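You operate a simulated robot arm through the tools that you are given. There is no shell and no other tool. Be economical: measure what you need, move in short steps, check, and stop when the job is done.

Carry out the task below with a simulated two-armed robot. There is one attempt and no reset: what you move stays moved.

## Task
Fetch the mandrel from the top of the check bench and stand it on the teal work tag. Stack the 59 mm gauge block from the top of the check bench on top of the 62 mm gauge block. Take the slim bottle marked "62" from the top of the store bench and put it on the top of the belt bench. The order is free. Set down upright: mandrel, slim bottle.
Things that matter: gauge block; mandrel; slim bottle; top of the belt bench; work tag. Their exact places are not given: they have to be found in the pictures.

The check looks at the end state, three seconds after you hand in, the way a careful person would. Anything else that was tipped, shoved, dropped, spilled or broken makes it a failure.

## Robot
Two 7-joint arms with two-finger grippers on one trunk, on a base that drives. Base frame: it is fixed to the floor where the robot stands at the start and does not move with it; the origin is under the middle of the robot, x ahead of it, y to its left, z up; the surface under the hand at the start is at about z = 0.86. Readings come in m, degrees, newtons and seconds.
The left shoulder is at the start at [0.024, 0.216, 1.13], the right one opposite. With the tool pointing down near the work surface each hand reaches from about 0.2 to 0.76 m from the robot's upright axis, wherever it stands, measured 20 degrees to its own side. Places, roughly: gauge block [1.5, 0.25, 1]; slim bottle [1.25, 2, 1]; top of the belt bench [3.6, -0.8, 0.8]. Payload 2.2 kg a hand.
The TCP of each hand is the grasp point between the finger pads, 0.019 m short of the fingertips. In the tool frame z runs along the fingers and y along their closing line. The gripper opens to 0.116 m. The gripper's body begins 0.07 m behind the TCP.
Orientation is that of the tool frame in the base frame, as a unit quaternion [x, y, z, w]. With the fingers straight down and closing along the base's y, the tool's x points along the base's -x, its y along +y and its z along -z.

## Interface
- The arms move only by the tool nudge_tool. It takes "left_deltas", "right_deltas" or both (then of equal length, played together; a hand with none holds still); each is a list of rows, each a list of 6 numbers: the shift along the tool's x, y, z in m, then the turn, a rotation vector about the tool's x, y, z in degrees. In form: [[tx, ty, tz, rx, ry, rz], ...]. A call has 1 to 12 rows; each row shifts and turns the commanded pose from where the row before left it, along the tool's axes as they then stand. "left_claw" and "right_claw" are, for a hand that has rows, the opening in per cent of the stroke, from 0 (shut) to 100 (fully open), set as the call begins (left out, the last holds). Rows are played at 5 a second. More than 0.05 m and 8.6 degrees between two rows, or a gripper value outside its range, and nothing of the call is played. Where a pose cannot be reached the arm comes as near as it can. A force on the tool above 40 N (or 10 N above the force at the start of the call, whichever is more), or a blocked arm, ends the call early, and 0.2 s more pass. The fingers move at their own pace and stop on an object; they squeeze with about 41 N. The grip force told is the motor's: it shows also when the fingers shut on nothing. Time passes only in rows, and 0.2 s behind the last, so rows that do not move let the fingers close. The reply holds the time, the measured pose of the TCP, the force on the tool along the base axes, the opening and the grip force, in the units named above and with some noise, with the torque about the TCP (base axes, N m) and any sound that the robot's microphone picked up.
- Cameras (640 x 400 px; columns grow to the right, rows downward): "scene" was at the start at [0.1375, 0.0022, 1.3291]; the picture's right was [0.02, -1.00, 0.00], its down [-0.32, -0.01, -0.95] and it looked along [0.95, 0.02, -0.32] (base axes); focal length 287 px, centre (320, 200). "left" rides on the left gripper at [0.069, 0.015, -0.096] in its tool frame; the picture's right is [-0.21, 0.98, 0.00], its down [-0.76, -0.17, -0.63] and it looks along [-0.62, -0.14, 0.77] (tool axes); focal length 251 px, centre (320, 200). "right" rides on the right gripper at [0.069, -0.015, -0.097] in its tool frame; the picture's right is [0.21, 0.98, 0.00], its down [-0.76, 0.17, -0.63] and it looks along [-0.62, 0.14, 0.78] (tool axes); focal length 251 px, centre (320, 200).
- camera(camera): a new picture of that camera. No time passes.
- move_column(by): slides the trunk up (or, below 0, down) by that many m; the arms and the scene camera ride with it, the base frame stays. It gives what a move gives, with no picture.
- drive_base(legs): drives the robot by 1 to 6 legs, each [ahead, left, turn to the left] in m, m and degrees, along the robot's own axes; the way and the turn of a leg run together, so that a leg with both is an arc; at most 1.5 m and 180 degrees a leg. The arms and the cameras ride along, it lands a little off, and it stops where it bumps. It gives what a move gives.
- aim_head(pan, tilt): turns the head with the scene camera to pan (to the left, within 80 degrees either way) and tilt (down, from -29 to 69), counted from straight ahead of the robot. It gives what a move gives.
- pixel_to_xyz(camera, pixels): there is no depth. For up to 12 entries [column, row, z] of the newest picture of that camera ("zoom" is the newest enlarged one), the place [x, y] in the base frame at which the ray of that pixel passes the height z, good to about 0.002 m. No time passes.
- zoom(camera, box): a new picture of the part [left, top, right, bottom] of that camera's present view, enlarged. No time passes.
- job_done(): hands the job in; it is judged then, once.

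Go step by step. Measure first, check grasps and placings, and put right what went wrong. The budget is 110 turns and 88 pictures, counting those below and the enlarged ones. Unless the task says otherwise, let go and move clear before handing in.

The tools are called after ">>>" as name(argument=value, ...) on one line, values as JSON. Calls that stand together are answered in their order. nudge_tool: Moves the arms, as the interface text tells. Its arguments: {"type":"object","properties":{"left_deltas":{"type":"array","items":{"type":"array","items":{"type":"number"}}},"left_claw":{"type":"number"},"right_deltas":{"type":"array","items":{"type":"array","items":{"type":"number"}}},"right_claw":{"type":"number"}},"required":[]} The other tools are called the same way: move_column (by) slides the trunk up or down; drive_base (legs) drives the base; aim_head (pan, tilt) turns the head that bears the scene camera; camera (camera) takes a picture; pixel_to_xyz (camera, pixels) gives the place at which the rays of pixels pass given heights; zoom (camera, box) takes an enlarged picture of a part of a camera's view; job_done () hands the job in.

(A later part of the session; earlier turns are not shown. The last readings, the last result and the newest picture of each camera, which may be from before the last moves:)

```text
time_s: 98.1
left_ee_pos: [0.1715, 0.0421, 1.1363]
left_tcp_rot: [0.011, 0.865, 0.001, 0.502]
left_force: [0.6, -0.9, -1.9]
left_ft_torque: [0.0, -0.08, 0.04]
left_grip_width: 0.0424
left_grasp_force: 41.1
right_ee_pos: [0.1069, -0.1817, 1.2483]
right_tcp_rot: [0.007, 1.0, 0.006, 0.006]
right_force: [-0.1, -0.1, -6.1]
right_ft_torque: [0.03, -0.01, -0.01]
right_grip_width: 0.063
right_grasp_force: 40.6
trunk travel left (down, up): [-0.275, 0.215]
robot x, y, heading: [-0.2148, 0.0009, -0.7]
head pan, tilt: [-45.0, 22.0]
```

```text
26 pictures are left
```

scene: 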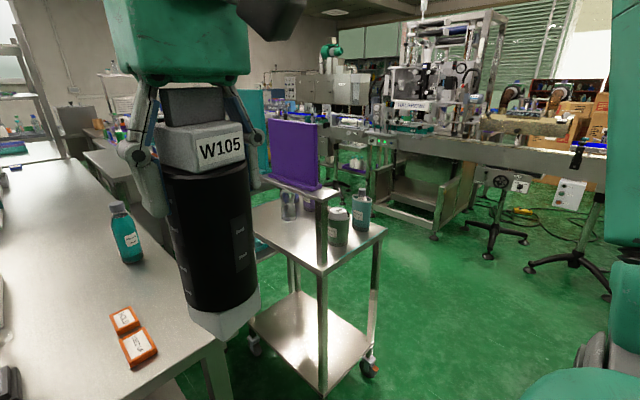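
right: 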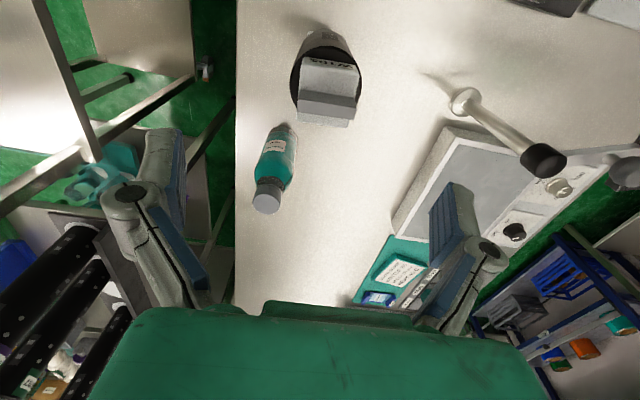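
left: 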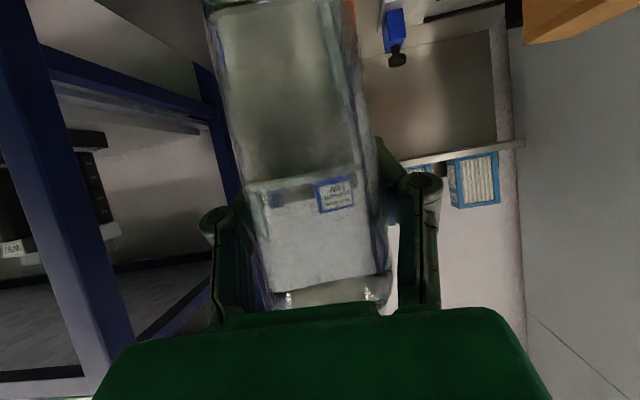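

>>> pixel_to_xyz(camera="scene", pixels=[[435, 238, 0], [372, 212, 0], [370, 372, 0.05], [255, 345, 0.05], [488, 258, 0], [530, 270, 0], [610, 300, 0], [385, 230, 0.8], [370, 150, 0.85], [560, 220, 0], [640, 350, 0]])

>>> zoom(camera="scene", box=[240, 90, 440, 240])

```text
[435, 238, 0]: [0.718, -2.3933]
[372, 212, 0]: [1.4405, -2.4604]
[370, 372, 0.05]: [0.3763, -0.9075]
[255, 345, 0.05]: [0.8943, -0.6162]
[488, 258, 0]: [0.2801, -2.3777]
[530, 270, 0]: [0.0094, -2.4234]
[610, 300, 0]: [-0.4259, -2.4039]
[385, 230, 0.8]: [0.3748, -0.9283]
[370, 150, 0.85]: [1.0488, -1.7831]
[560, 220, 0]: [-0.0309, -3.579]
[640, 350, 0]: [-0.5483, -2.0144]
```

```text
2.67 times, centred on (340, 165) of scene
```

zoom: 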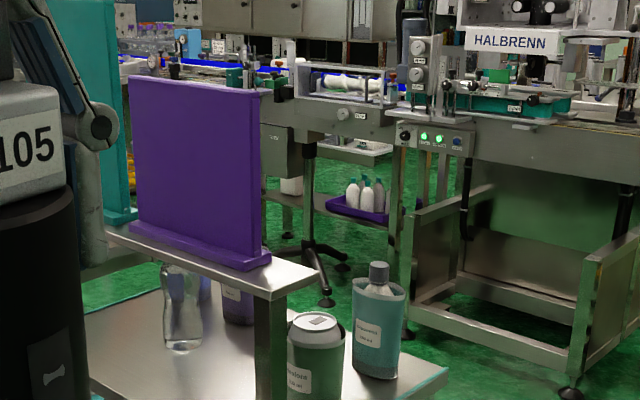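

The aisle between cart (edge y≈−0.93) and conveyor line (y≈−2.3) leads along +x. Drive to y≈−1.55 and look ahead.

>>> drive_base(legs=[[0, 0, 0.8], [0, -1.5, 0]])

>>> aim_head(pan=0, tilt=18)

>>> camera(camera="scene")

```text
time_s: 106.0
left_ee_pos: [0.1867, -1.4835, 1.1332]
left_tcp_rot: [-0.002, 0.867, 0.014, 0.499]
left_force: [-0.9, 0.8, -3.1]
left_ft_torque: [0.01, -0.15, -0.01]
left_grip_width: 0.0424
left_grasp_force: 40.8
right_ee_pos: [0.1315, -1.7072, 1.2435]
right_tcp_rot: [-0.013, 1.0, 0.013, 0.002]
right_force: [0.7, -1.4, -7.3]
right_ft_torque: [-0.01, 0.05, 0.02]
right_grip_width: 0.0628
right_grasp_force: 41.1
trunk travel left (down, up): [-0.275, 0.215]
robot x, y, heading: [-0.2016, -1.5323, 1.5]
head pan, tilt: [-45.0, 22.0]
```

```text
time_s: 107.1
left_ee_pos: [0.1789, -1.3855, 1.1325]
left_tcp_rot: [-0.024, 0.865, -0.017, 0.501]
left_force: [0.4, 3.5, -2.9]
left_ft_torque: [-0.07, -0.02, -0.16]
left_grip_width: 0.0428
left_grasp_force: 40.5
right_ee_pos: [0.122, -1.6015, 1.2597]
right_tcp_rot: [-0.013, 1.0, -0.026, 0.008]
right_force: [-0.9, 3.3, -6.1]
right_ft_torque: [-0.13, -0.06, 0.01]
right_grip_width: 0.0628
right_grasp_force: 41.2
trunk travel left (down, up): [-0.275, 0.215]
robot x, y, heading: [-0.2067, -1.5192, 1.3]
head pan, tilt: [0.0, 18.0]
```

```text
24 pictures are left
```

scene: 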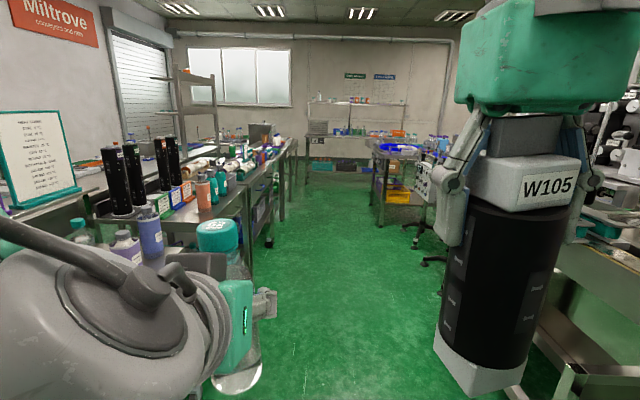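

The aisle ahead is clear. Zoom on the left bench row near column 260.

>>> zoom(camera="scene", box=[150, 115, 310, 215])

>>> pixel_to_xyz(camera="zoom", pixels=[[478, 210, 0.8], [596, 92, 0.8], [430, 260, 0.8], [540, 150, 0.8], [480, 395, 0], [520, 330, 0], [570, 250, 0]])

```text
4.00 times, centred on (230, 165) of scene
```

zoom: 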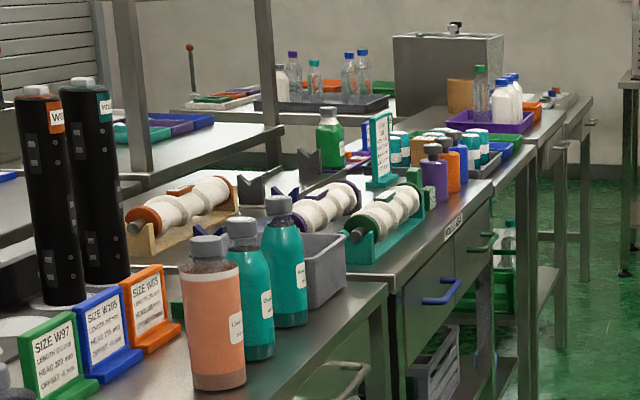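

```text
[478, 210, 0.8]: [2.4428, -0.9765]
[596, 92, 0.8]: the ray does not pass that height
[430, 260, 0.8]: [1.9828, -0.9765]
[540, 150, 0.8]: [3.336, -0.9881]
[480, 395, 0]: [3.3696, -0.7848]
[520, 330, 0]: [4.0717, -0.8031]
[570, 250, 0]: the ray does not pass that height
```

Benches' aisle edge is y≈−0.98. Drive forward ~2.9 m along the aisle and look left.

>>> drive_base(legs=[[0, 0, -1.3], [1.5, 0, 0], [1.5, 0, 0]])

>>> aim_head(pan=50, tilt=22)

>>> camera(camera="scene")

```text
time_s: 121.9
left_ee_pos: [3.1659, -1.3611, 1.1286]
left_tcp_rot: [-0.011, 0.868, -0.011, 0.497]
left_force: [0.3, 0.1, -4.5]
left_ft_torque: [0.01, -0.16, 0.01]
left_grip_width: 0.0429
left_grasp_force: 41.4
right_ee_pos: [3.1101, -1.5789, 1.2507]
right_tcp_rot: [-0.009, 1.0, -0.017, 0.002]
right_force: [0.8, -0.8, -8.9]
right_ft_torque: [0.06, 0.01, -0.02]
right_grip_width: 0.0629
right_grasp_force: 41.4
trunk travel left (down, up): [-0.275, 0.215]
robot x, y, heading: [2.7759, -1.459, 0.9]
head pan, tilt: [0.0, 18.0]
```

```text
time_s: 123.0
left_ee_pos: [3.1632, -1.4672, 1.1364]
left_tcp_rot: [0.01, 0.867, 0.025, 0.498]
left_force: [-0.1, -4.1, -2.4]
left_ft_torque: [0.13, 0.0, 0.17]
left_grip_width: 0.0432
left_grasp_force: 40.6
right_ee_pos: [3.1076, -1.6957, 1.2426]
right_tcp_rot: [-0.008, 1.0, 0.026, 0.006]
right_force: [-0.3, -4.8, -4.9]
right_ft_torque: [0.13, 0.0, -0.01]
right_grip_width: 0.0631
right_grasp_force: 40.7
trunk travel left (down, up): [-0.275, 0.215]
robot x, y, heading: [2.7784, -1.476, 1.1]
head pan, tilt: [50.0, 22.0]
```

```text
22 pictures are left
```

scene: 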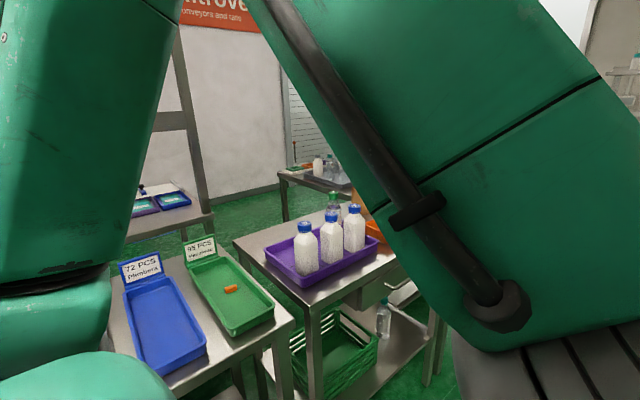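

>>> pixel_to_xyz(camera="scene", pixels=[[312, 310, 0.8], [235, 242, 0.8], [400, 258, 0.8], [295, 322, 0.8], [180, 390, 0.8], [330, 255, 0.8], [280, 175, 0.8], [312, 310, 0.86], [400, 258, 0.86], [235, 242, 0.86]])

```text
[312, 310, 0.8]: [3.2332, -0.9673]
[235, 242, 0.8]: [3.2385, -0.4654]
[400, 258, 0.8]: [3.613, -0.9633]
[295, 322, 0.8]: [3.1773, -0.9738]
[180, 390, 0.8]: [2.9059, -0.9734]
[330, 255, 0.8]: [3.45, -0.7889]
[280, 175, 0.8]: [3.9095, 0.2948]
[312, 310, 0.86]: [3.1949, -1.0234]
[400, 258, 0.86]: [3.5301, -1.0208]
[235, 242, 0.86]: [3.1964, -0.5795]
```

The bench from x≈3.23 on (y −0.97…−0.47, z≈0.8) matches the belt bench. Go to x≈3.6 and face it.

>>> drive_base(legs=[[0, 0, -1.0], [0.8, -0.08, 0], [0, 0, 90]])

>>> aim_head(pan=0, tilt=30)

>>> camera(camera="scene")

```text
time_s: 131.5
left_ee_pos: [3.5017, -1.1588, 1.1362]
left_tcp_rot: [0.614, -0.609, -0.351, -0.358]
left_force: [-0.8, 0.1, -1.5]
left_ft_torque: [-0.01, 0.02, -0.01]
left_grip_width: 0.0433
left_grasp_force: 41.1
right_ee_pos: [3.7199, -1.2183, 1.2541]
right_tcp_rot: [0.712, -0.702, -0.001, -0.01]
right_force: [-0.2, -1.4, -4.4]
right_ft_torque: [0.11, -0.01, 0.04]
right_grip_width: 0.063
right_grasp_force: 41.1
trunk travel left (down, up): [-0.275, 0.215]
robot x, y, heading: [3.5762, -1.5324, 90.4]
head pan, tilt: [50.0, 22.0]
```

```text
time_s: 132.7
left_ee_pos: [3.4503, -1.1531, 1.1311]
left_tcp_rot: [0.621, -0.604, -0.336, -0.368]
left_force: [-1.7, 0.2, -2.9]
left_ft_torque: [0.0, -0.06, -0.12]
left_grip_width: 0.0434
left_grasp_force: 41.1
right_ee_pos: [3.663, -1.2134, 1.2561]
right_tcp_rot: [0.71, -0.703, 0.016, -0.021]
right_force: [-1.7, 1.2, -7.1]
right_ft_torque: [-0.03, -0.11, 0.01]
right_grip_width: 0.0627
right_grasp_force: 41.5
trunk travel left (down, up): [-0.275, 0.215]
robot x, y, heading: [3.5674, -1.5384, 90.2]
head pan, tilt: [0.0, 30.0]
```

```text
21 pictures are left
```

scene: 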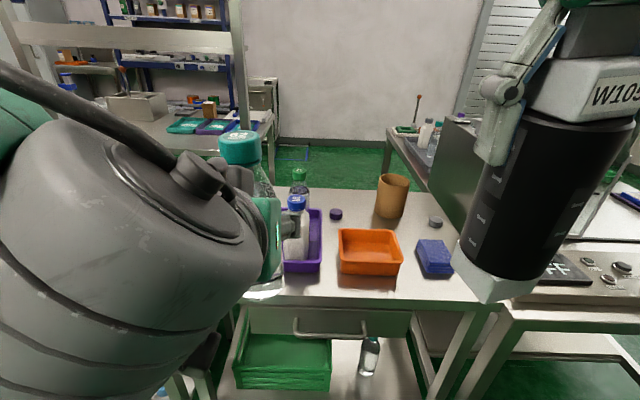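

Bench top ahead holds purple tray, orange tray, roll, blue cloth. Let the sway settle and look closely for free space.

>>> nudge_tool(left_deltas=[[0, 0, 0, 0, 0, 0], [0, 0, 0, 0, 0, 0], [0, 0, 0, 0, 0, 0], [0, 0, 0, 0, 0, 0], [0, 0, 0, 0, 0, 0], [0, 0, 0, 0, 0, 0], [0, 0, 0, 0, 0, 0], [0, 0, 0, 0, 0, 0]])

>>> zoom(camera="scene", box=[240, 160, 520, 330])

>>> pixel_to_xyz(camera="zoom", pixels=[[230, 270, 0.8], [370, 270, 0.8], [405, 270, 0.8], [490, 265, 0.8], [470, 310, 0.8], [230, 310, 0.8], [345, 130, 0.8], [445, 145, 0.8], [220, 125, 0.8], [520, 290, 0.8], [420, 70, 0.8], [230, 160, 0.8]])

```text
time_s: 134.7
left_ee_pos: [3.5332, -1.165, 1.14]
left_tcp_rot: [-0.606, 0.618, 0.358, 0.35]
left_force: [2.5, -0.6, -2.2]
left_ft_torque: [0.09, 0.05, 0.12]
left_grip_width: 0.0432
left_grasp_force: 41.1
right_ee_pos: [3.7535, -1.2238, 1.2464]
right_tcp_rot: [0.709, -0.705, -0.006, 0.005]
right_force: [2.0, -0.7, -5.8]
right_ft_torque: [-0.03, 0.09, 0.0]
right_grip_width: 0.0629
right_grasp_force: 41.1
trunk travel left (down, up): [-0.275, 0.215]
robot x, y, heading: [3.5701, -1.5335, 90.0]
head pan, tilt: [0.0, 30.0]
stopped in row 8 (left hand): the arm was blocked; the commanded pose is now the measured one
```

```text
2.29 times, centred on (380, 245) of scene
```

zoom: 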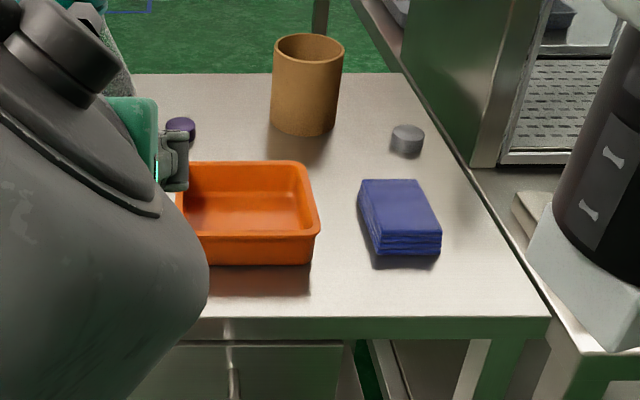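

```text
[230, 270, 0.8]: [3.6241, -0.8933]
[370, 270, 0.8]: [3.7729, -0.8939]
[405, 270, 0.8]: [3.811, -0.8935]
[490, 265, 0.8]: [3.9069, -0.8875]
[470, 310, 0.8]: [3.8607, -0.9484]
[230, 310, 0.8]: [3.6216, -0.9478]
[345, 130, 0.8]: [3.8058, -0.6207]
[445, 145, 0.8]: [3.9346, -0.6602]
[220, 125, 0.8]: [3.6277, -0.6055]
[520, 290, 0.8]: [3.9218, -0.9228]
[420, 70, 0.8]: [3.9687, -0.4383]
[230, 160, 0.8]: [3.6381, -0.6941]
```

The upper body is swaying; wait for it to settle.

>>> nudge_tool(right_deltas=[[0, 0, 0, 0, 0, 0], [0, 0, 0, 0, 0, 0], [0, 0, 0, 0, 0, 0], [0, 0, 0, 0, 0, 0], [0, 0, 0, 0, 0, 0], [0, 0, 0, 0, 0, 0], [0, 0, 0, 0, 0, 0], [0, 0, 0, 0, 0, 0], [0, 0, 0, 0, 0, 0], [0, 0, 0, 0, 0, 0], [0, 0, 0, 0, 0, 0], [0, 0, 0, 0, 0, 0]])

>>> nudge_tool(right_deltas=[[0, 0, 0, 0, 0, 0], [0, 0, 0, 0, 0, 0], [0, 0, 0, 0, 0, 0], [0, 0, 0, 0, 0, 0], [0, 0, 0, 0, 0, 0], [0, 0, 0, 0, 0, 0], [0, 0, 0, 0, 0, 0], [0, 0, 0, 0, 0, 0], [0, 0, 0, 0, 0, 0], [0, 0, 0, 0, 0, 0], [0, 0, 0, 0, 0, 0], [0, 0, 0, 0, 0, 0]])

>>> nudge_tool(right_deltas=[[0, 0, 0, 0, 0, 0]])

>>> nudge_tool(right_deltas=[[0, 0, 0, 0, 0, 0]])

>>> nudge_tool(right_deltas=[[0, 0, 0, 0, 0, 0]])

```text
time_s: 137.3
left_ee_pos: [3.4998, -1.1647, 1.1376]
left_tcp_rot: [-0.612, 0.614, 0.348, 0.357]
left_force: [-0.5, -1.9, -1.8]
left_ft_torque: [0.07, 0.01, -0.02]
left_grip_width: 0.0436
left_grasp_force: 41.1
right_ee_pos: [3.717, -1.222, 1.2475]
right_tcp_rot: [0.71, -0.704, 0.006, -0.003]
right_force: [-1.5, 0.0, -5.8]
right_ft_torque: [0.0, -0.08, -0.02]
right_grip_width: 0.063
right_grasp_force: 41.3
trunk travel left (down, up): [-0.275, 0.215]
robot x, y, heading: [3.5614, -1.5362, 90.0]
head pan, tilt: [0.0, 30.0]
```

```text
time_s: 140.1
left_ee_pos: [3.5469, -1.1701, 1.1418]
left_tcp_rot: [-0.601, 0.623, 0.362, 0.346]
left_force: [2.2, 0.3, -1.9]
left_ft_torque: [0.06, 0.07, 0.12]
left_grip_width: 0.0435
left_grasp_force: 40.7
right_ee_pos: [3.7685, -1.2285, 1.2384]
right_tcp_rot: [-0.707, 0.707, 0.007, -0.015]
right_force: [3.5, -1.3, -5.5]
right_ft_torque: [-0.04, 0.13, 0.03]
right_grip_width: 0.0629
right_grasp_force: 40.8
trunk travel left (down, up): [-0.275, 0.215]
robot x, y, heading: [3.5581, -1.5378, 89.4]
head pan, tilt: [0.0, 30.0]
stopped in row 12 (right hand): the arm was blocked; the commanded pose is now the measured one
```

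```text
time_s: 140.7
left_ee_pos: [3.4206, -1.1673, 1.1358]
left_tcp_rot: [0.621, -0.605, -0.333, -0.372]
left_force: [-5.0, -0.1, -3.5]
left_ft_torque: [0.02, -0.14, -0.31]
left_grip_width: 0.0436
left_grasp_force: 40.6
right_ee_pos: [3.6299, -1.2297, 1.2578]
right_tcp_rot: [0.709, -0.704, 0.017, -0.028]
right_force: [-5.1, 0.0, -5.7]
right_ft_torque: [0.01, -0.18, 0.02]
right_grip_width: 0.0629
right_grasp_force: 41.1
trunk travel left (down, up): [-0.275, 0.215]
robot x, y, heading: [3.539, -1.5392, 89.3]
head pan, tilt: [0.0, 30.0]
stopped in row 1 (right hand): the arm was blocked; the commanded pose is now the measured one
```

```text
time_s: 141.3
left_ee_pos: [3.5013, -1.1702, 1.1407]
left_tcp_rot: [-0.608, 0.617, 0.348, 0.358]
left_force: [0.1, -0.4, -2.9]
left_ft_torque: [0.1, 0.0, -0.04]
left_grip_width: 0.0433
left_grasp_force: 41.0
right_ee_pos: [3.7171, -1.2328, 1.2535]
right_tcp_rot: [0.708, -0.706, -0.002, -0.007]
right_force: [0.2, 0.3, -6.0]
right_ft_torque: [-0.04, -0.01, 0.01]
right_grip_width: 0.0628
right_grasp_force: 40.8
trunk travel left (down, up): [-0.275, 0.215]
robot x, y, heading: [3.5578, -1.5371, 89.7]
head pan, tilt: [0.0, 30.0]
stopped in row 1 (right hand): the arm was blocked; the commanded pose is now the measured one
```

```text
time_s: 141.7
left_ee_pos: [3.4695, -1.1672, 1.138]
left_tcp_rot: [0.614, -0.611, -0.341, -0.366]
left_force: [-0.7, 0.4, -2.4]
left_ft_torque: [0.0, -0.05, -0.07]
left_grip_width: 0.0435
left_grasp_force: 40.8
right_ee_pos: [3.6822, -1.2287, 1.2527]
right_tcp_rot: [0.708, -0.706, 0.012, -0.013]
right_force: [-1.7, 0.8, -6.4]
right_ft_torque: [-0.05, -0.05, 0.04]
right_grip_width: 0.063
right_grasp_force: 41.1
trunk travel left (down, up): [-0.275, 0.215]
robot x, y, heading: [3.5588, -1.5409, 89.6]
head pan, tilt: [0.0, 30.0]
```

The sway persists laterally. Lowering the trunk should lower the centre of mass and damp it; hands are still in front of the bench edge.

>>> move_column(by=-0.15)

>>> nudge_tool(right_deltas=[[0, 0, 0, 0, 0, 0]])

>>> nudge_tool(right_deltas=[[0, 0, 0, 0, 0, 0], [0, 0, 0, 0, 0, 0]])

>>> nudge_tool(right_deltas=[[0, 0, 0, 0, 0, 0], [0, 0, 0, 0, 0, 0]])

>>> nudge_tool(right_deltas=[[0, 0, 0, 0, 0, 0]])

>>> nudge_tool(right_deltas=[[0, 0, 0, 0, 0, 0]])

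```text
time_s: 143.4
left_ee_pos: [3.4875, -1.1697, 0.9894]
left_tcp_rot: [-0.61, 0.614, 0.345, 0.362]
left_force: [-0.3, -0.7, -2.4]
left_ft_torque: [0.03, 0.03, 0.0]
left_grip_width: 0.0435
left_grasp_force: 40.8
right_ee_pos: [3.7028, -1.2306, 1.1002]
right_tcp_rot: [0.707, -0.707, 0.008, -0.008]
right_force: [-0.7, -0.6, -6.2]
right_ft_torque: [0.03, -0.06, 0.03]
right_grip_width: 0.0629
right_grasp_force: 40.6
trunk travel left (down, up): [-0.125, 0.365]
robot x, y, heading: [3.5523, -1.5404, 89.6]
head pan, tilt: [0.0, 30.0]
```

```text
time_s: 143.8
left_ee_pos: [3.4999, -1.1714, 0.9901]
left_tcp_rot: [-0.609, 0.616, 0.349, 0.358]
left_force: [0.5, -0.2, -1.5]
left_ft_torque: [0.04, 0.0, 0.03]
left_grip_width: 0.0431
left_grasp_force: 41.2
right_ee_pos: [3.7154, -1.2348, 1.1051]
right_tcp_rot: [0.708, -0.706, -0.003, -0.01]
right_force: [0.8, -0.1, -4.4]
right_ft_torque: [0.0, 0.01, 0.02]
right_grip_width: 0.0627
right_grasp_force: 40.6
trunk travel left (down, up): [-0.125, 0.365]
robot x, y, heading: [3.5646, -1.5383, 89.6]
head pan, tilt: [0.0, 30.0]
```

```text
time_s: 144.7
left_ee_pos: [3.5234, -1.1704, 0.9904]
left_tcp_rot: [-0.605, 0.62, 0.352, 0.356]
left_force: [0.1, -0.3, -1.7]
left_ft_torque: [0.02, 0.01, 0.02]
left_grip_width: 0.0432
left_grasp_force: 41.1
right_ee_pos: [3.7407, -1.2324, 1.1001]
right_tcp_rot: [-0.707, 0.707, 0.005, 0.001]
right_force: [-0.2, -0.1, -6.0]
right_ft_torque: [-0.05, 0.01, 0.0]
right_grip_width: 0.0629
right_grasp_force: 40.2
trunk travel left (down, up): [-0.125, 0.365]
robot x, y, heading: [3.5681, -1.5378, 89.8]
head pan, tilt: [0.0, 30.0]
stopped in row 2 (right hand): the arm was blocked; the commanded pose is now the measured one
```

```text
time_s: 145.4
left_ee_pos: [3.54, -1.1724, 0.9921]
left_tcp_rot: [-0.602, 0.62, 0.356, 0.354]
left_force: [0.5, 0.5, -3.2]
left_ft_torque: [0.08, 0.01, 0.0]
left_grip_width: 0.0435
left_grasp_force: 40.6
right_ee_pos: [3.7587, -1.2341, 1.0973]
right_tcp_rot: [-0.706, 0.708, 0.004, -0.006]
right_force: [1.2, -0.6, -5.6]
right_ft_torque: [-0.01, 0.06, 0.01]
right_grip_width: 0.0629
right_grasp_force: 41.6
trunk travel left (down, up): [-0.125, 0.365]
robot x, y, heading: [3.5786, -1.5378, 89.6]
head pan, tilt: [0.0, 30.0]
stopped in row 2 (right hand): the arm was blocked; the commanded pose is now the measured one
```

```text
time_s: 145.8
left_ee_pos: [3.5099, -1.1718, 0.99]
left_tcp_rot: [-0.606, 0.616, 0.348, 0.363]
left_force: [-0.6, 0.1, -3.2]
left_ft_torque: [0.05, -0.02, -0.05]
left_grip_width: 0.0432
left_grasp_force: 41.2
right_ee_pos: [3.7262, -1.2328, 1.0983]
right_tcp_rot: [-0.706, 0.708, -0.009, 0.001]
right_force: [-1.6, 0.4, -6.7]
right_ft_torque: [-0.01, -0.03, 0.01]
right_grip_width: 0.0629
right_grasp_force: 41.1
trunk travel left (down, up): [-0.125, 0.365]
robot x, y, heading: [3.572, -1.5372, 89.5]
head pan, tilt: [0.0, 30.0]
```

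```text
time_s: 146.2
left_ee_pos: [3.5435, -1.1717, 0.9922]
left_tcp_rot: [-0.602, 0.621, 0.357, 0.354]
left_force: [0.7, -0.4, -2.5]
left_ft_torque: [0.06, 0.0, 0.05]
left_grip_width: 0.0434
left_grasp_force: 40.7
right_ee_pos: [3.7625, -1.2333, 1.0966]
right_tcp_rot: [-0.706, 0.708, 0.005, -0.006]
right_force: [1.2, -0.7, -5.9]
right_ft_torque: [-0.04, 0.07, 0.01]
right_grip_width: 0.0632
right_grasp_force: 40.9
trunk travel left (down, up): [-0.125, 0.365]
robot x, y, heading: [3.5812, -1.5356, 89.4]
head pan, tilt: [0.0, 30.0]
```

Sway is now smaller. Wait with both hands commanded and sample again.

>>> nudge_tool(left_deltas=[[0, 0, 0, 0, 0, 0], [0, 0, 0, 0, 0, 0], [0, 0, 0, 0, 0, 0], [0, 0, 0, 0, 0, 0], [0, 0, 0, 0, 0, 0], [0, 0, 0, 0, 0, 0]], right_deltas=[[0, 0, 0, 0, 0, 0], [0, 0, 0, 0, 0, 0], [0, 0, 0, 0, 0, 0], [0, 0, 0, 0, 0, 0], [0, 0, 0, 0, 0, 0], [0, 0, 0, 0, 0, 0]])

>>> aim_head(pan=0, tilt=35)

>>> aim_head(pan=-3, tilt=35)

>>> aim_head(pan=0, tilt=35)

>>> aim_head(pan=-3, tilt=35)

```text
time_s: 147.7
left_ee_pos: [3.5421, -1.1716, 0.9918]
left_tcp_rot: [-0.601, 0.621, 0.356, 0.355]
left_force: [1.3, -0.7, -2.8]
left_ft_torque: [0.05, 0.04, 0.09]
left_grip_width: 0.0434
left_grasp_force: 41.3
right_ee_pos: [3.7591, -1.2313, 1.0951]
right_tcp_rot: [-0.705, 0.709, 0.001, -0.009]
right_force: [0.3, 0.6, -6.0]
right_ft_torque: [-0.03, 0.07, -0.01]
right_grip_width: 0.063
right_grasp_force: 40.6
trunk travel left (down, up): [-0.125, 0.365]
robot x, y, heading: [3.577, -1.5403, 89.5]
head pan, tilt: [0.0, 30.0]
```

```text
time_s: 148.3
left_ee_pos: [3.5122, -1.1721, 0.9904]
left_tcp_rot: [-0.607, 0.616, 0.349, 0.362]
left_force: [-1.2, 1.3, -2.7]
left_ft_torque: [0.03, -0.05, -0.05]
left_grip_width: 0.0434
left_grasp_force: 41.1
right_ee_pos: [3.7267, -1.2319, 1.0987]
right_tcp_rot: [-0.707, 0.708, -0.008, 0.0]
right_force: [-1.2, -0.3, -7.0]
right_ft_torque: [-0.04, -0.05, 0.0]
right_grip_width: 0.0631
right_grasp_force: 41.0
trunk travel left (down, up): [-0.125, 0.365]
robot x, y, heading: [3.5729, -1.5365, 89.3]
head pan, tilt: [0.0, 35.0]
```

```text
time_s: 148.9
left_ee_pos: [3.5026, -1.172, 0.9912]
left_tcp_rot: [-0.609, 0.614, 0.347, 0.364]
left_force: [-1.4, 1.3, -3.5]
left_ft_torque: [0.02, -0.06, -0.08]
left_grip_width: 0.0435
left_grasp_force: 40.9
right_ee_pos: [3.7157, -1.2331, 1.1023]
right_tcp_rot: [-0.706, 0.708, -0.007, 0.006]
right_force: [-1.2, -0.8, -6.0]
right_ft_torque: [-0.02, -0.06, 0.02]
right_grip_width: 0.0628
right_grasp_force: 40.2
trunk travel left (down, up): [-0.125, 0.365]
robot x, y, heading: [3.5701, -1.5408, 89.7]
head pan, tilt: [-3.0, 35.0]
```

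```text
time_s: 149.6
left_ee_pos: [3.535, -1.1726, 0.9917]
left_tcp_rot: [-0.604, 0.619, 0.355, 0.355]
left_force: [0.6, -0.2, -2.2]
left_ft_torque: [0.03, 0.01, 0.05]
left_grip_width: 0.0434
left_grasp_force: 41.3
right_ee_pos: [3.7531, -1.2332, 1.0977]
right_tcp_rot: [-0.706, 0.709, 0.003, -0.003]
right_force: [0.3, 0.1, -5.3]
right_ft_torque: [-0.05, 0.03, -0.01]
right_grip_width: 0.0628
right_grasp_force: 41.1
trunk travel left (down, up): [-0.125, 0.365]
robot x, y, heading: [3.5757, -1.5397, 89.8]
head pan, tilt: [0.0, 35.0]
```

```text
time_s: 150.2
left_ee_pos: [3.5514, -1.1725, 0.992]
left_tcp_rot: [-0.6, 0.623, 0.358, 0.353]
left_force: [0.6, 0.0, -2.4]
left_ft_torque: [0.1, 0.05, 0.05]
left_grip_width: 0.0433
left_grasp_force: 41.4
right_ee_pos: [3.7714, -1.2316, 1.0951]
right_tcp_rot: [-0.705, 0.709, 0.005, -0.012]
right_force: [1.4, -0.7, -5.6]
right_ft_torque: [-0.02, 0.06, -0.04]
right_grip_width: 0.0631
right_grasp_force: 41.0
trunk travel left (down, up): [-0.125, 0.365]
robot x, y, heading: [3.5795, -1.5381, 89.5]
head pan, tilt: [-3.0, 35.0]
```

Sway persists ±2.5 cm. Raise the left hand a bit and lower the trunk further.

>>> nudge_tool(left_deltas=[[-0.0348, 0, -0.0197, 0, 0, 0], [-0.0348, 0, -0.0197, 0, 0, 0], [-0.0174, 0, -0.0099, 0, 0, 0]])

>>> move_column(by=-0.11)

>>> aim_head(pan=0, tilt=35)

>>> aim_head(pan=-3, tilt=35)

>>> aim_head(pan=0, tilt=35)

>>> aim_head(pan=-3, tilt=35)

>>> aim_head(pan=0, tilt=35)

```text
time_s: 151.0
left_ee_pos: [3.5469, -1.1729, 1.0859]
left_tcp_rot: [-0.602, 0.623, 0.36, 0.345]
left_force: [1.6, -0.1, -2.1]
left_ft_torque: [0.07, 0.06, 0.17]
left_grip_width: 0.0432
left_grasp_force: 40.9
right_ee_pos: [3.7684, -1.2319, 1.0949]
right_tcp_rot: [-0.705, 0.709, 0.004, -0.01]
right_force: [0.7, -0.4, -6.0]
right_ft_torque: [0.0, 0.04, 0.03]
right_grip_width: 0.0631
right_grasp_force: 41.0
trunk travel left (down, up): [-0.125, 0.365]
robot x, y, heading: [3.5809, -1.5391, 89.4]
head pan, tilt: [-3.0, 35.0]
```

```text
time_s: 152.4
left_ee_pos: [3.5083, -1.1663, 0.9765]
left_tcp_rot: [0.617, -0.612, -0.349, -0.35]
left_force: [-0.5, -0.8, -2.8]
left_ft_torque: [0.09, -0.06, -0.07]
left_grip_width: 0.0434
left_grasp_force: 41.2
right_ee_pos: [3.7349, -1.2311, 0.9871]
right_tcp_rot: [-0.707, 0.707, -0.005, -0.001]
right_force: [-0.2, -0.1, -6.0]
right_ft_torque: [-0.04, -0.05, 0.02]
right_grip_width: 0.0631
right_grasp_force: 40.7
trunk travel left (down, up): [-0.015, 0.475]
robot x, y, heading: [3.5751, -1.5375, 89.7]
head pan, tilt: [-3.0, 35.0]
```

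```text
time_s: 153.1
left_ee_pos: [3.4954, -1.1681, 0.977]
left_tcp_rot: [0.614, -0.613, -0.346, -0.357]
left_force: [-1.9, 0.3, -2.5]
left_ft_torque: [0.01, -0.03, -0.1]
left_grip_width: 0.0433
left_grasp_force: 40.7
right_ee_pos: [3.7197, -1.2324, 0.9913]
right_tcp_rot: [-0.707, 0.707, -0.007, 0.005]
right_force: [-1.5, 0.2, -6.5]
right_ft_torque: [0.0, -0.04, 0.0]
right_grip_width: 0.0632
right_grasp_force: 41.2
trunk travel left (down, up): [-0.015, 0.475]
robot x, y, heading: [3.5699, -1.5368, 89.7]
head pan, tilt: [0.0, 35.0]
```

```text
time_s: 153.7
left_ee_pos: [3.5162, -1.1712, 0.9758]
left_tcp_rot: [-0.609, 0.617, 0.351, 0.353]
left_force: [-0.3, 0.3, -1.9]
left_ft_torque: [0.05, -0.02, -0.03]
left_grip_width: 0.0435
left_grasp_force: 41.4
right_ee_pos: [3.7348, -1.233, 0.9896]
right_tcp_rot: [-0.705, 0.709, -0.002, 0.001]
right_force: [-1.3, 0.6, -6.1]
right_ft_torque: [-0.02, -0.02, -0.03]
right_grip_width: 0.063
right_grasp_force: 41.1
trunk travel left (down, up): [-0.015, 0.475]
robot x, y, heading: [3.5734, -1.5366, 89.5]
head pan, tilt: [-3.0, 35.0]
```

```text
time_s: 154.3
left_ee_pos: [3.5352, -1.1689, 0.9769]
left_tcp_rot: [-0.608, 0.619, 0.356, 0.347]
left_force: [1.8, -0.7, -1.8]
left_ft_torque: [0.03, 0.07, 0.11]
left_grip_width: 0.0432
left_grasp_force: 41.0
right_ee_pos: [3.7588, -1.2332, 0.9867]
right_tcp_rot: [-0.706, 0.709, 0.004, -0.007]
right_force: [1.4, -0.2, -5.4]
right_ft_torque: [-0.02, 0.05, -0.04]
right_grip_width: 0.063
right_grasp_force: 41.3
trunk travel left (down, up): [-0.015, 0.475]
robot x, y, heading: [3.5835, -1.5412, 89.5]
head pan, tilt: [0.0, 35.0]
```

```text
time_s: 154.9
left_ee_pos: [3.5323, -1.1663, 0.9776]
left_tcp_rot: [-0.612, 0.616, 0.356, 0.346]
left_force: [0.3, 0.5, -2.6]
left_ft_torque: [0.06, 0.07, 0.08]
left_grip_width: 0.0434
left_grasp_force: 41.2
right_ee_pos: [3.7576, -1.2317, 0.9858]
right_tcp_rot: [-0.706, 0.708, 0.001, -0.007]
right_force: [1.7, -0.2, -5.5]
right_ft_torque: [-0.03, 0.07, 0.07]
right_grip_width: 0.0628
right_grasp_force: 41.2
trunk travel left (down, up): [-0.015, 0.475]
robot x, y, heading: [3.5817, -1.54, 89.3]
head pan, tilt: [-3.0, 35.0]
```

```text
time_s: 155.6
left_ee_pos: [3.5123, -1.1678, 0.9773]
left_tcp_rot: [0.615, -0.613, -0.351, -0.35]
left_force: [-0.5, -0.2, -2.9]
left_ft_torque: [0.05, 0.01, -0.04]
left_grip_width: 0.0433
left_grasp_force: 40.9
right_ee_pos: [3.7375, -1.2315, 0.9886]
right_tcp_rot: [-0.706, 0.708, -0.004, -0.002]
right_force: [-0.4, 0.0, -6.5]
right_ft_torque: [-0.02, 0.0, -0.01]
right_grip_width: 0.063
right_grasp_force: 41.1
trunk travel left (down, up): [-0.015, 0.475]
robot x, y, heading: [3.572, -1.5389, 89.3]
head pan, tilt: [0.0, 35.0]
```

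Waiting with head moves instead (arm rows seem to pump the sway).

>>> aim_head(pan=-80, tilt=35)

>>> aim_head(pan=80, tilt=35)

>>> aim_head(pan=-80, tilt=35)

>>> aim_head(pan=0, tilt=35)

>>> aim_head(pan=-3, tilt=35)

>>> aim_head(pan=0, tilt=35)

>>> aim_head(pan=-3, tilt=35)

>>> aim_head(pan=0, tilt=35)

```text
time_s: 157.1
left_ee_pos: [3.5111, -1.1673, 0.9766]
left_tcp_rot: [-0.614, 0.614, 0.35, 0.352]
left_force: [-0.8, 0.4, -2.6]
left_ft_torque: [0.04, 0.01, -0.08]
left_grip_width: 0.0435
left_grasp_force: 41.5
right_ee_pos: [3.7355, -1.2327, 0.9893]
right_tcp_rot: [-0.706, 0.708, -0.004, -0.001]
right_force: [-0.6, 0.8, -5.3]
right_ft_torque: [-0.01, -0.06, -0.01]
right_grip_width: 0.0628
right_grasp_force: 40.7
trunk travel left (down, up): [-0.015, 0.475]
robot x, y, heading: [3.5743, -1.5428, 89.7]
head pan, tilt: [-80.0, 35.0]
```

```text
time_s: 159.6
left_ee_pos: [3.5171, -1.1673, 0.9767]
left_tcp_rot: [-0.612, 0.616, 0.352, 0.35]
left_force: [0.6, -0.6, -3.1]
left_ft_torque: [0.08, 0.02, -0.02]
left_grip_width: 0.0431
left_grasp_force: 40.3
right_ee_pos: [3.7417, -1.2325, 0.9888]
right_tcp_rot: [-0.706, 0.709, -0.002, -0.002]
right_force: [-0.2, 0.4, -6.1]
right_ft_torque: [-0.01, 0.01, -0.03]
right_grip_width: 0.0632
right_grasp_force: 41.2
trunk travel left (down, up): [-0.015, 0.475]
robot x, y, heading: [3.5747, -1.5437, 89.5]
head pan, tilt: [80.0, 35.0]
```

```text
time_s: 162.0
left_ee_pos: [3.5209, -1.168, 0.977]
left_tcp_rot: [-0.612, 0.616, 0.352, 0.35]
left_force: [0.9, -0.1, -2.8]
left_ft_torque: [0.07, 0.03, -0.02]
left_grip_width: 0.0433
left_grasp_force: 41.3
right_ee_pos: [3.7435, -1.2337, 0.9887]
right_tcp_rot: [-0.706, 0.708, -0.001, -0.002]
right_force: [-0.4, -0.2, -6.6]
right_ft_torque: [-0.03, 0.03, -0.02]
right_grip_width: 0.0628
right_grasp_force: 40.5
trunk travel left (down, up): [-0.015, 0.475]
robot x, y, heading: [3.5757, -1.5351, 89.3]
head pan, tilt: [-80.0, 35.0]
```

```text
time_s: 163.6
left_ee_pos: [3.5194, -1.1678, 0.9773]
left_tcp_rot: [-0.611, 0.616, 0.353, 0.35]
left_force: [-0.1, -0.2, -2.9]
left_ft_torque: [0.05, 0.0, -0.02]
left_grip_width: 0.0433
left_grasp_force: 40.7
right_ee_pos: [3.7426, -1.2333, 0.9882]
right_tcp_rot: [-0.706, 0.708, -0.001, -0.003]
right_force: [0.1, 0.2, -4.7]
right_ft_torque: [-0.03, 0.01, -0.01]
right_grip_width: 0.0631
right_grasp_force: 41.5
trunk travel left (down, up): [-0.015, 0.475]
robot x, y, heading: [3.5787, -1.5344, 89.5]
head pan, tilt: [0.0, 35.0]
```

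```text
time_s: 164.2
left_ee_pos: [3.5199, -1.168, 0.9766]
left_tcp_rot: [-0.612, 0.615, 0.354, 0.35]
left_force: [0.2, 0.6, -1.9]
left_ft_torque: [0.07, 0.01, -0.02]
left_grip_width: 0.0433
left_grasp_force: 41.3
right_ee_pos: [3.7441, -1.234, 0.9884]
right_tcp_rot: [-0.705, 0.709, -0.001, -0.003]
right_force: [0.8, 0.1, -6.0]
right_ft_torque: [-0.05, 0.02, 0.04]
right_grip_width: 0.0632
right_grasp_force: 40.9
trunk travel left (down, up): [-0.015, 0.475]
robot x, y, heading: [3.5776, -1.539, 89.5]
head pan, tilt: [-3.0, 35.0]
```

```text
time_s: 164.8
left_ee_pos: [3.5194, -1.1693, 0.9766]
left_tcp_rot: [-0.611, 0.616, 0.353, 0.35]
left_force: [0.3, 0.5, -2.2]
left_ft_torque: [0.06, -0.01, 0.02]
left_grip_width: 0.0431
left_grasp_force: 40.8
right_ee_pos: [3.7446, -1.2326, 0.989]
right_tcp_rot: [-0.706, 0.708, -0.001, -0.002]
right_force: [0.4, -0.6, -5.5]
right_ft_torque: [-0.02, 0.0, -0.04]
right_grip_width: 0.0632
right_grasp_force: 40.4
trunk travel left (down, up): [-0.015, 0.475]
robot x, y, heading: [3.5765, -1.5372, 89.8]
head pan, tilt: [0.0, 35.0]
```

```text
time_s: 165.4
left_ee_pos: [3.5192, -1.1683, 0.9775]
left_tcp_rot: [-0.612, 0.615, 0.353, 0.35]
left_force: [-0.2, 1.2, -2.1]
left_ft_torque: [0.08, 0.01, -0.02]
left_grip_width: 0.0431
left_grasp_force: 40.8
right_ee_pos: [3.7439, -1.2335, 0.99]
right_tcp_rot: [-0.705, 0.709, -0.002, -0.002]
right_force: [0.1, 0.8, -6.3]
right_ft_torque: [0.02, 0.02, 0.02]
right_grip_width: 0.063
right_grasp_force: 41.0
trunk travel left (down, up): [-0.015, 0.475]
robot x, y, heading: [3.5783, -1.5376, 89.4]
head pan, tilt: [-3.0, 35.0]
```

```text
time_s: 166.1
left_ee_pos: [3.5201, -1.168, 0.9771]
left_tcp_rot: [-0.612, 0.616, 0.353, 0.35]
left_force: [0.2, 0.5, -2.5]
left_ft_torque: [0.05, -0.03, 0.01]
left_grip_width: 0.0433
left_grasp_force: 40.3
right_ee_pos: [3.7443, -1.2333, 0.9884]
right_tcp_rot: [-0.706, 0.708, -0.001, -0.003]
right_force: [-0.6, -0.2, -5.5]
right_ft_torque: [-0.02, 0.0, -0.01]
right_grip_width: 0.0631
right_grasp_force: 40.5
trunk travel left (down, up): [-0.015, 0.475]
robot x, y, heading: [3.5772, -1.5388, 89.5]
head pan, tilt: [0.0, 35.0]
```

Settled completely. Take a picture now to choose the placing spot.

>>> camera(camera="scene")

```text
19 pictures are left
```

scene: 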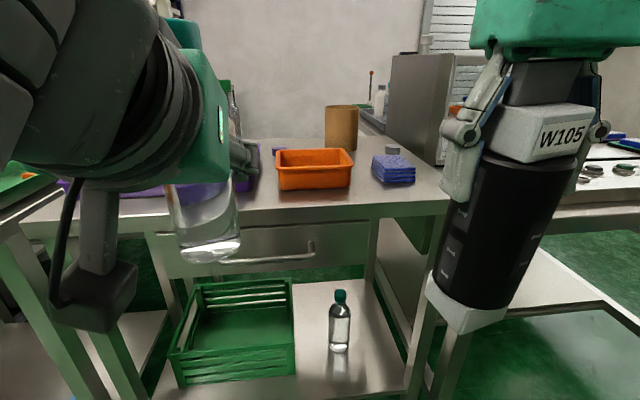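

>>> pixel_to_xyz(camera="scene", pixels=[[320, 208, 0.8], [320, 208, 0.82], [320, 208, 0.78], [280, 190, 0.8], [350, 187, 0.8], [377, 183, 0.8], [414, 182, 0.8], [450, 200, 0.8], [250, 192, 0.8], [209, 250, 0.9], [365, 175, 0.8], [414, 182, 0.82]])

>>> zoom(camera="scene", box=[140, 90, 460, 290])

```text
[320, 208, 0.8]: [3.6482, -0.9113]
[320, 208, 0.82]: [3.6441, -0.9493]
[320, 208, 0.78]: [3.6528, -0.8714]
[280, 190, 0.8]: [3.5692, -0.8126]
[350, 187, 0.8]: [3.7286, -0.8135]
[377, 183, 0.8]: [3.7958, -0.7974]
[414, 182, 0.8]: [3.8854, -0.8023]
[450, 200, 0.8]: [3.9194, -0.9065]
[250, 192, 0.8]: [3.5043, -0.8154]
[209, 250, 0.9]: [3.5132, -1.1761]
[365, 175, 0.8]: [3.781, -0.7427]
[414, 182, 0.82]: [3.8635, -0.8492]
```

```text
2.00 times, centred on (300, 190) of scene
```

zoom: 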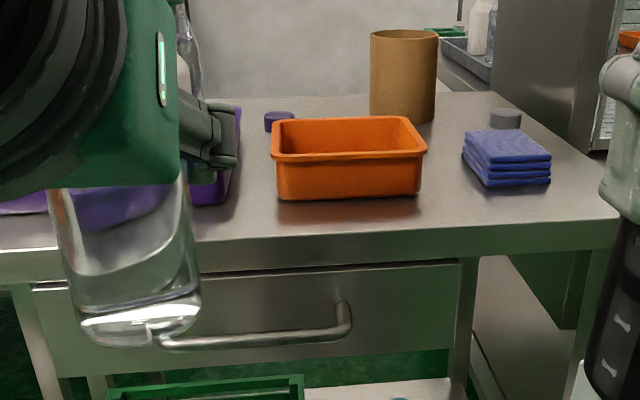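

>>> pixel_to_xyz(camera="zoom", pixels=[[225, 241, 0.85], [222, 204, 0.85], [278, 198, 0.85], [236, 190, 0.85], [420, 195, 0.85], [486, 186, 0.85], [465, 170, 0.85], [600, 215, 0.85], [550, 183, 0.85], [485, 125, 0.85], [405, 122, 0.85], [270, 130, 0.85]])

```text
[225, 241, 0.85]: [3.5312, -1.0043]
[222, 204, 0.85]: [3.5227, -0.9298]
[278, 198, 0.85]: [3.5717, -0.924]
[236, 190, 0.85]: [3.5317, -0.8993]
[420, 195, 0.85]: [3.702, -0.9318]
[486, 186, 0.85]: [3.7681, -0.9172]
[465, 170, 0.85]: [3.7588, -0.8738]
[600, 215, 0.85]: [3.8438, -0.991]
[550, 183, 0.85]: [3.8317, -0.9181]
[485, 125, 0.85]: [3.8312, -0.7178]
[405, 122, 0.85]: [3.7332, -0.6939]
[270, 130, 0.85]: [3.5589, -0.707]
```

Chosen free spot: (3.547, −0.957), between the front corners of the two trays, 2 cm+ inside the edge. Move forward there at present height.

>>> nudge_tool(left_deltas=[[-0.0214, -0.0054, 0.0364, 0, 0, 0], [-0.0214, -0.0054, 0.0364, 0, 0, 0], [-0.0214, -0.0054, 0.0364, 0, 0, 0], [-0.0214, -0.0054, 0.0364, 0, 0, 0], [-0.0214, -0.0054, 0.0364, 0, 0, 0]])

>>> aim_head(pan=5, tilt=35)

>>> aim_head(pan=8, tilt=35)

>>> camera(camera="scene")

```text
time_s: 167.3
left_ee_pos: [3.5575, -0.9633, 0.9818]
left_tcp_rot: [-0.604, 0.619, 0.352, 0.357]
left_force: [0.3, 0.4, -2.9]
left_ft_torque: [0.06, 0.01, -0.06]
left_grip_width: 0.0433
left_grasp_force: 41.4
right_ee_pos: [3.7449, -1.2318, 0.987]
right_tcp_rot: [-0.705, 0.709, -0.001, -0.004]
right_force: [0.7, 0.2, -6.0]
right_ft_torque: [-0.01, 0.01, -0.03]
right_grip_width: 0.0631
right_grasp_force: 40.9
trunk travel left (down, up): [-0.015, 0.475]
robot x, y, heading: [3.5745, -1.5384, 89.6]
head pan, tilt: [0.0, 35.0]
```

```text
time_s: 167.9
left_ee_pos: [3.5561, -0.9647, 0.9834]
left_tcp_rot: [-0.604, 0.618, 0.352, 0.358]
left_force: [-0.8, -0.4, -2.7]
left_ft_torque: [0.06, 0.0, 0.0]
left_grip_width: 0.0431
left_grasp_force: 40.7
right_ee_pos: [3.7445, -1.233, 0.9868]
right_tcp_rot: [-0.706, 0.708, -0.002, -0.003]
right_force: [-0.2, -0.4, -6.9]
right_ft_torque: [-0.02, 0.02, 0.03]
right_grip_width: 0.063
right_grasp_force: 40.7
trunk travel left (down, up): [-0.015, 0.475]
robot x, y, heading: [3.5772, -1.5391, 89.5]
head pan, tilt: [5.0, 35.0]
```

```text
time_s: 168.6
left_ee_pos: [3.5576, -0.9658, 0.9834]
left_tcp_rot: [-0.605, 0.618, 0.353, 0.357]
left_force: [0.1, 0.4, -3.1]
left_ft_torque: [0.05, 0.01, 0.02]
left_grip_width: 0.0433
left_grasp_force: 41.0
right_ee_pos: [3.7436, -1.2322, 0.9889]
right_tcp_rot: [-0.706, 0.708, -0.002, -0.003]
right_force: [0.4, -0.4, -6.2]
right_ft_torque: [-0.02, 0.02, 0.01]
right_grip_width: 0.0631
right_grasp_force: 40.8
trunk travel left (down, up): [-0.015, 0.475]
robot x, y, heading: [3.5775, -1.5399, 89.4]
head pan, tilt: [8.0, 35.0]
```

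```text
17 pictures are left
```

scene: 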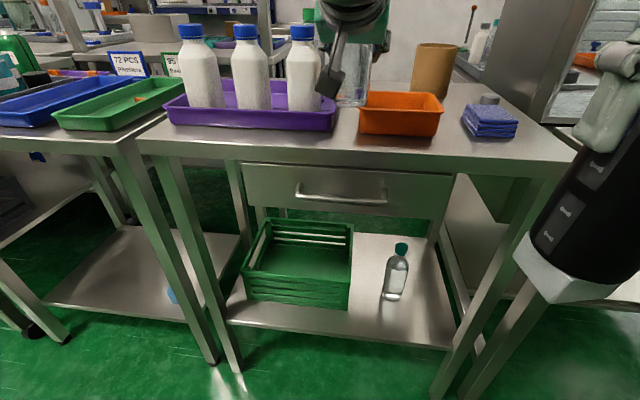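

>>> nudge_tool(left_deltas=[[0.008, 0.008, 0.017, 0, 0, 0], [0.012, 0, 0.008, 0, 0, 0]])

>>> aim_head(pan=5, tilt=35)

>>> zoom(camera="scene", box=[240, 40, 460, 190])

```text
time_s: 169.2
left_ee_pos: [3.5484, -0.9525, 0.9558]
left_tcp_rot: [-0.606, 0.617, 0.352, 0.358]
left_force: [0.0, 0.4, -2.9]
left_ft_torque: [0.11, -0.03, -0.03]
left_grip_width: 0.0429
left_grasp_force: 40.4
right_ee_pos: [3.7456, -1.2319, 0.9879]
right_tcp_rot: [-0.706, 0.708, -0.001, -0.004]
right_force: [1.0, 0.3, -5.8]
right_ft_torque: [-0.04, 0.0, 0.01]
right_grip_width: 0.063
right_grasp_force: 40.8
trunk travel left (down, up): [-0.015, 0.475]
robot x, y, heading: [3.5766, -1.5372, 89.7]
head pan, tilt: [8.0, 35.0]
```

```text
time_s: 169.8
left_ee_pos: [3.5494, -0.9532, 0.954]
left_tcp_rot: [-0.605, 0.618, 0.352, 0.359]
left_force: [-0.3, 0.5, -2.8]
left_ft_torque: [0.08, -0.02, 0.02]
left_grip_width: 0.0433
left_grasp_force: 41.4
right_ee_pos: [3.7438, -1.2316, 0.9882]
right_tcp_rot: [-0.706, 0.708, -0.002, -0.003]
right_force: [0.9, 0.4, -5.8]
right_ft_torque: [-0.03, 0.01, 0.0]
right_grip_width: 0.0629
right_grasp_force: 40.8
trunk travel left (down, up): [-0.015, 0.475]
robot x, y, heading: [3.5763, -1.537, 89.5]
head pan, tilt: [5.0, 35.0]
```

```text
2.67 times, centred on (350, 115) of scene
```

zoom: 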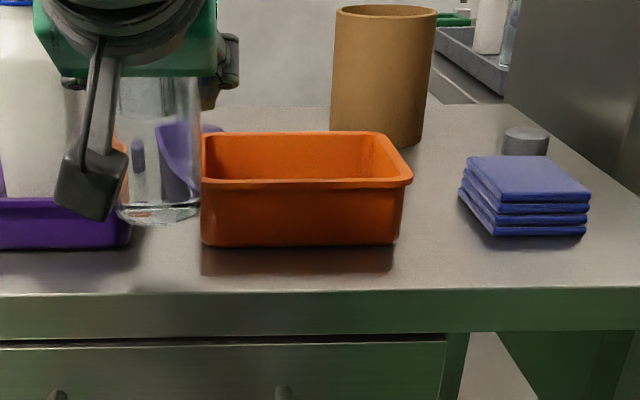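

>>> pixel_to_xyz(camera="zoom", pixels=[[117, 212, 0.876], [200, 212, 0.876], [158, 223, 0.876], [131, 247, 0.85], [203, 245, 0.85], [160, 292, 0.85], [203, 245, 0.86], [160, 292, 0.86]])

```text
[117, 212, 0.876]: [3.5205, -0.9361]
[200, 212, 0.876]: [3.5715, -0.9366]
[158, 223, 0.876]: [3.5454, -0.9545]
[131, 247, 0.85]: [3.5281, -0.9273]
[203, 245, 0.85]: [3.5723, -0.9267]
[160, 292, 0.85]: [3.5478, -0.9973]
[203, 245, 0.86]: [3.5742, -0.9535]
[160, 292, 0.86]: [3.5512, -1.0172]
```

Bottle hovers ~2 cm above the bench between the tray corners. Lower in small steps watching the force.

>>> nudge_tool(left_deltas=[[0.0055, 0.002, -0.0015, 0, 0, 0], [0.0035, 0, 0.002, 0, 0, 0]])

>>> nudge_tool(left_deltas=[[0.0026, 0, 0.0015, 0, 0, 0], [0.0026, 0, 0.0015, 0, 0, 0]])

>>> zoom(camera="scene", box=[240, 40, 400, 160])

```text
time_s: 170.4
left_ee_pos: [3.5442, -0.9553, 0.951]
left_tcp_rot: [-0.61, 0.614, 0.348, 0.362]
left_force: [0.2, -0.3, -2.9]
left_ft_torque: [0.06, 0.01, -0.05]
left_grip_width: 0.0433
left_grasp_force: 40.9
right_ee_pos: [3.7447, -1.2327, 0.9893]
right_tcp_rot: [-0.706, 0.708, -0.002, -0.003]
right_force: [0.1, 0.8, -6.4]
right_ft_torque: [-0.05, 0.0, -0.02]
right_grip_width: 0.063
right_grasp_force: 40.6
trunk travel left (down, up): [-0.015, 0.475]
robot x, y, heading: [3.5768, -1.5343, 89.6]
head pan, tilt: [5.0, 35.0]
```

```text
time_s: 171.0
left_ee_pos: [3.5464, -0.9559, 0.9466]
left_tcp_rot: [-0.607, 0.616, 0.346, 0.365]
left_force: [0.0, 0.6, -3.0]
left_ft_torque: [0.08, -0.03, -0.01]
left_grip_width: 0.0431
left_grasp_force: 41.2
right_ee_pos: [3.7444, -1.2323, 0.9877]
right_tcp_rot: [-0.706, 0.708, -0.002, -0.004]
right_force: [-0.6, 0.0, -7.3]
right_ft_torque: [-0.04, 0.01, 0.0]
right_grip_width: 0.063
right_grasp_force: 40.7
trunk travel left (down, up): [-0.015, 0.475]
robot x, y, heading: [3.5737, -1.5417, 89.7]
head pan, tilt: [5.0, 35.0]
```

```text
3.33 times, centred on (320, 100) of scene
```

zoom: 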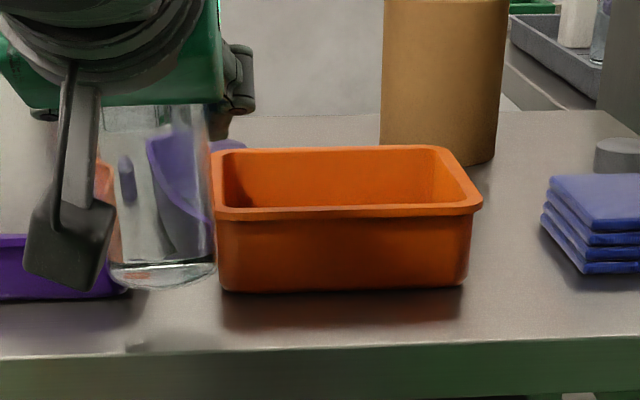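

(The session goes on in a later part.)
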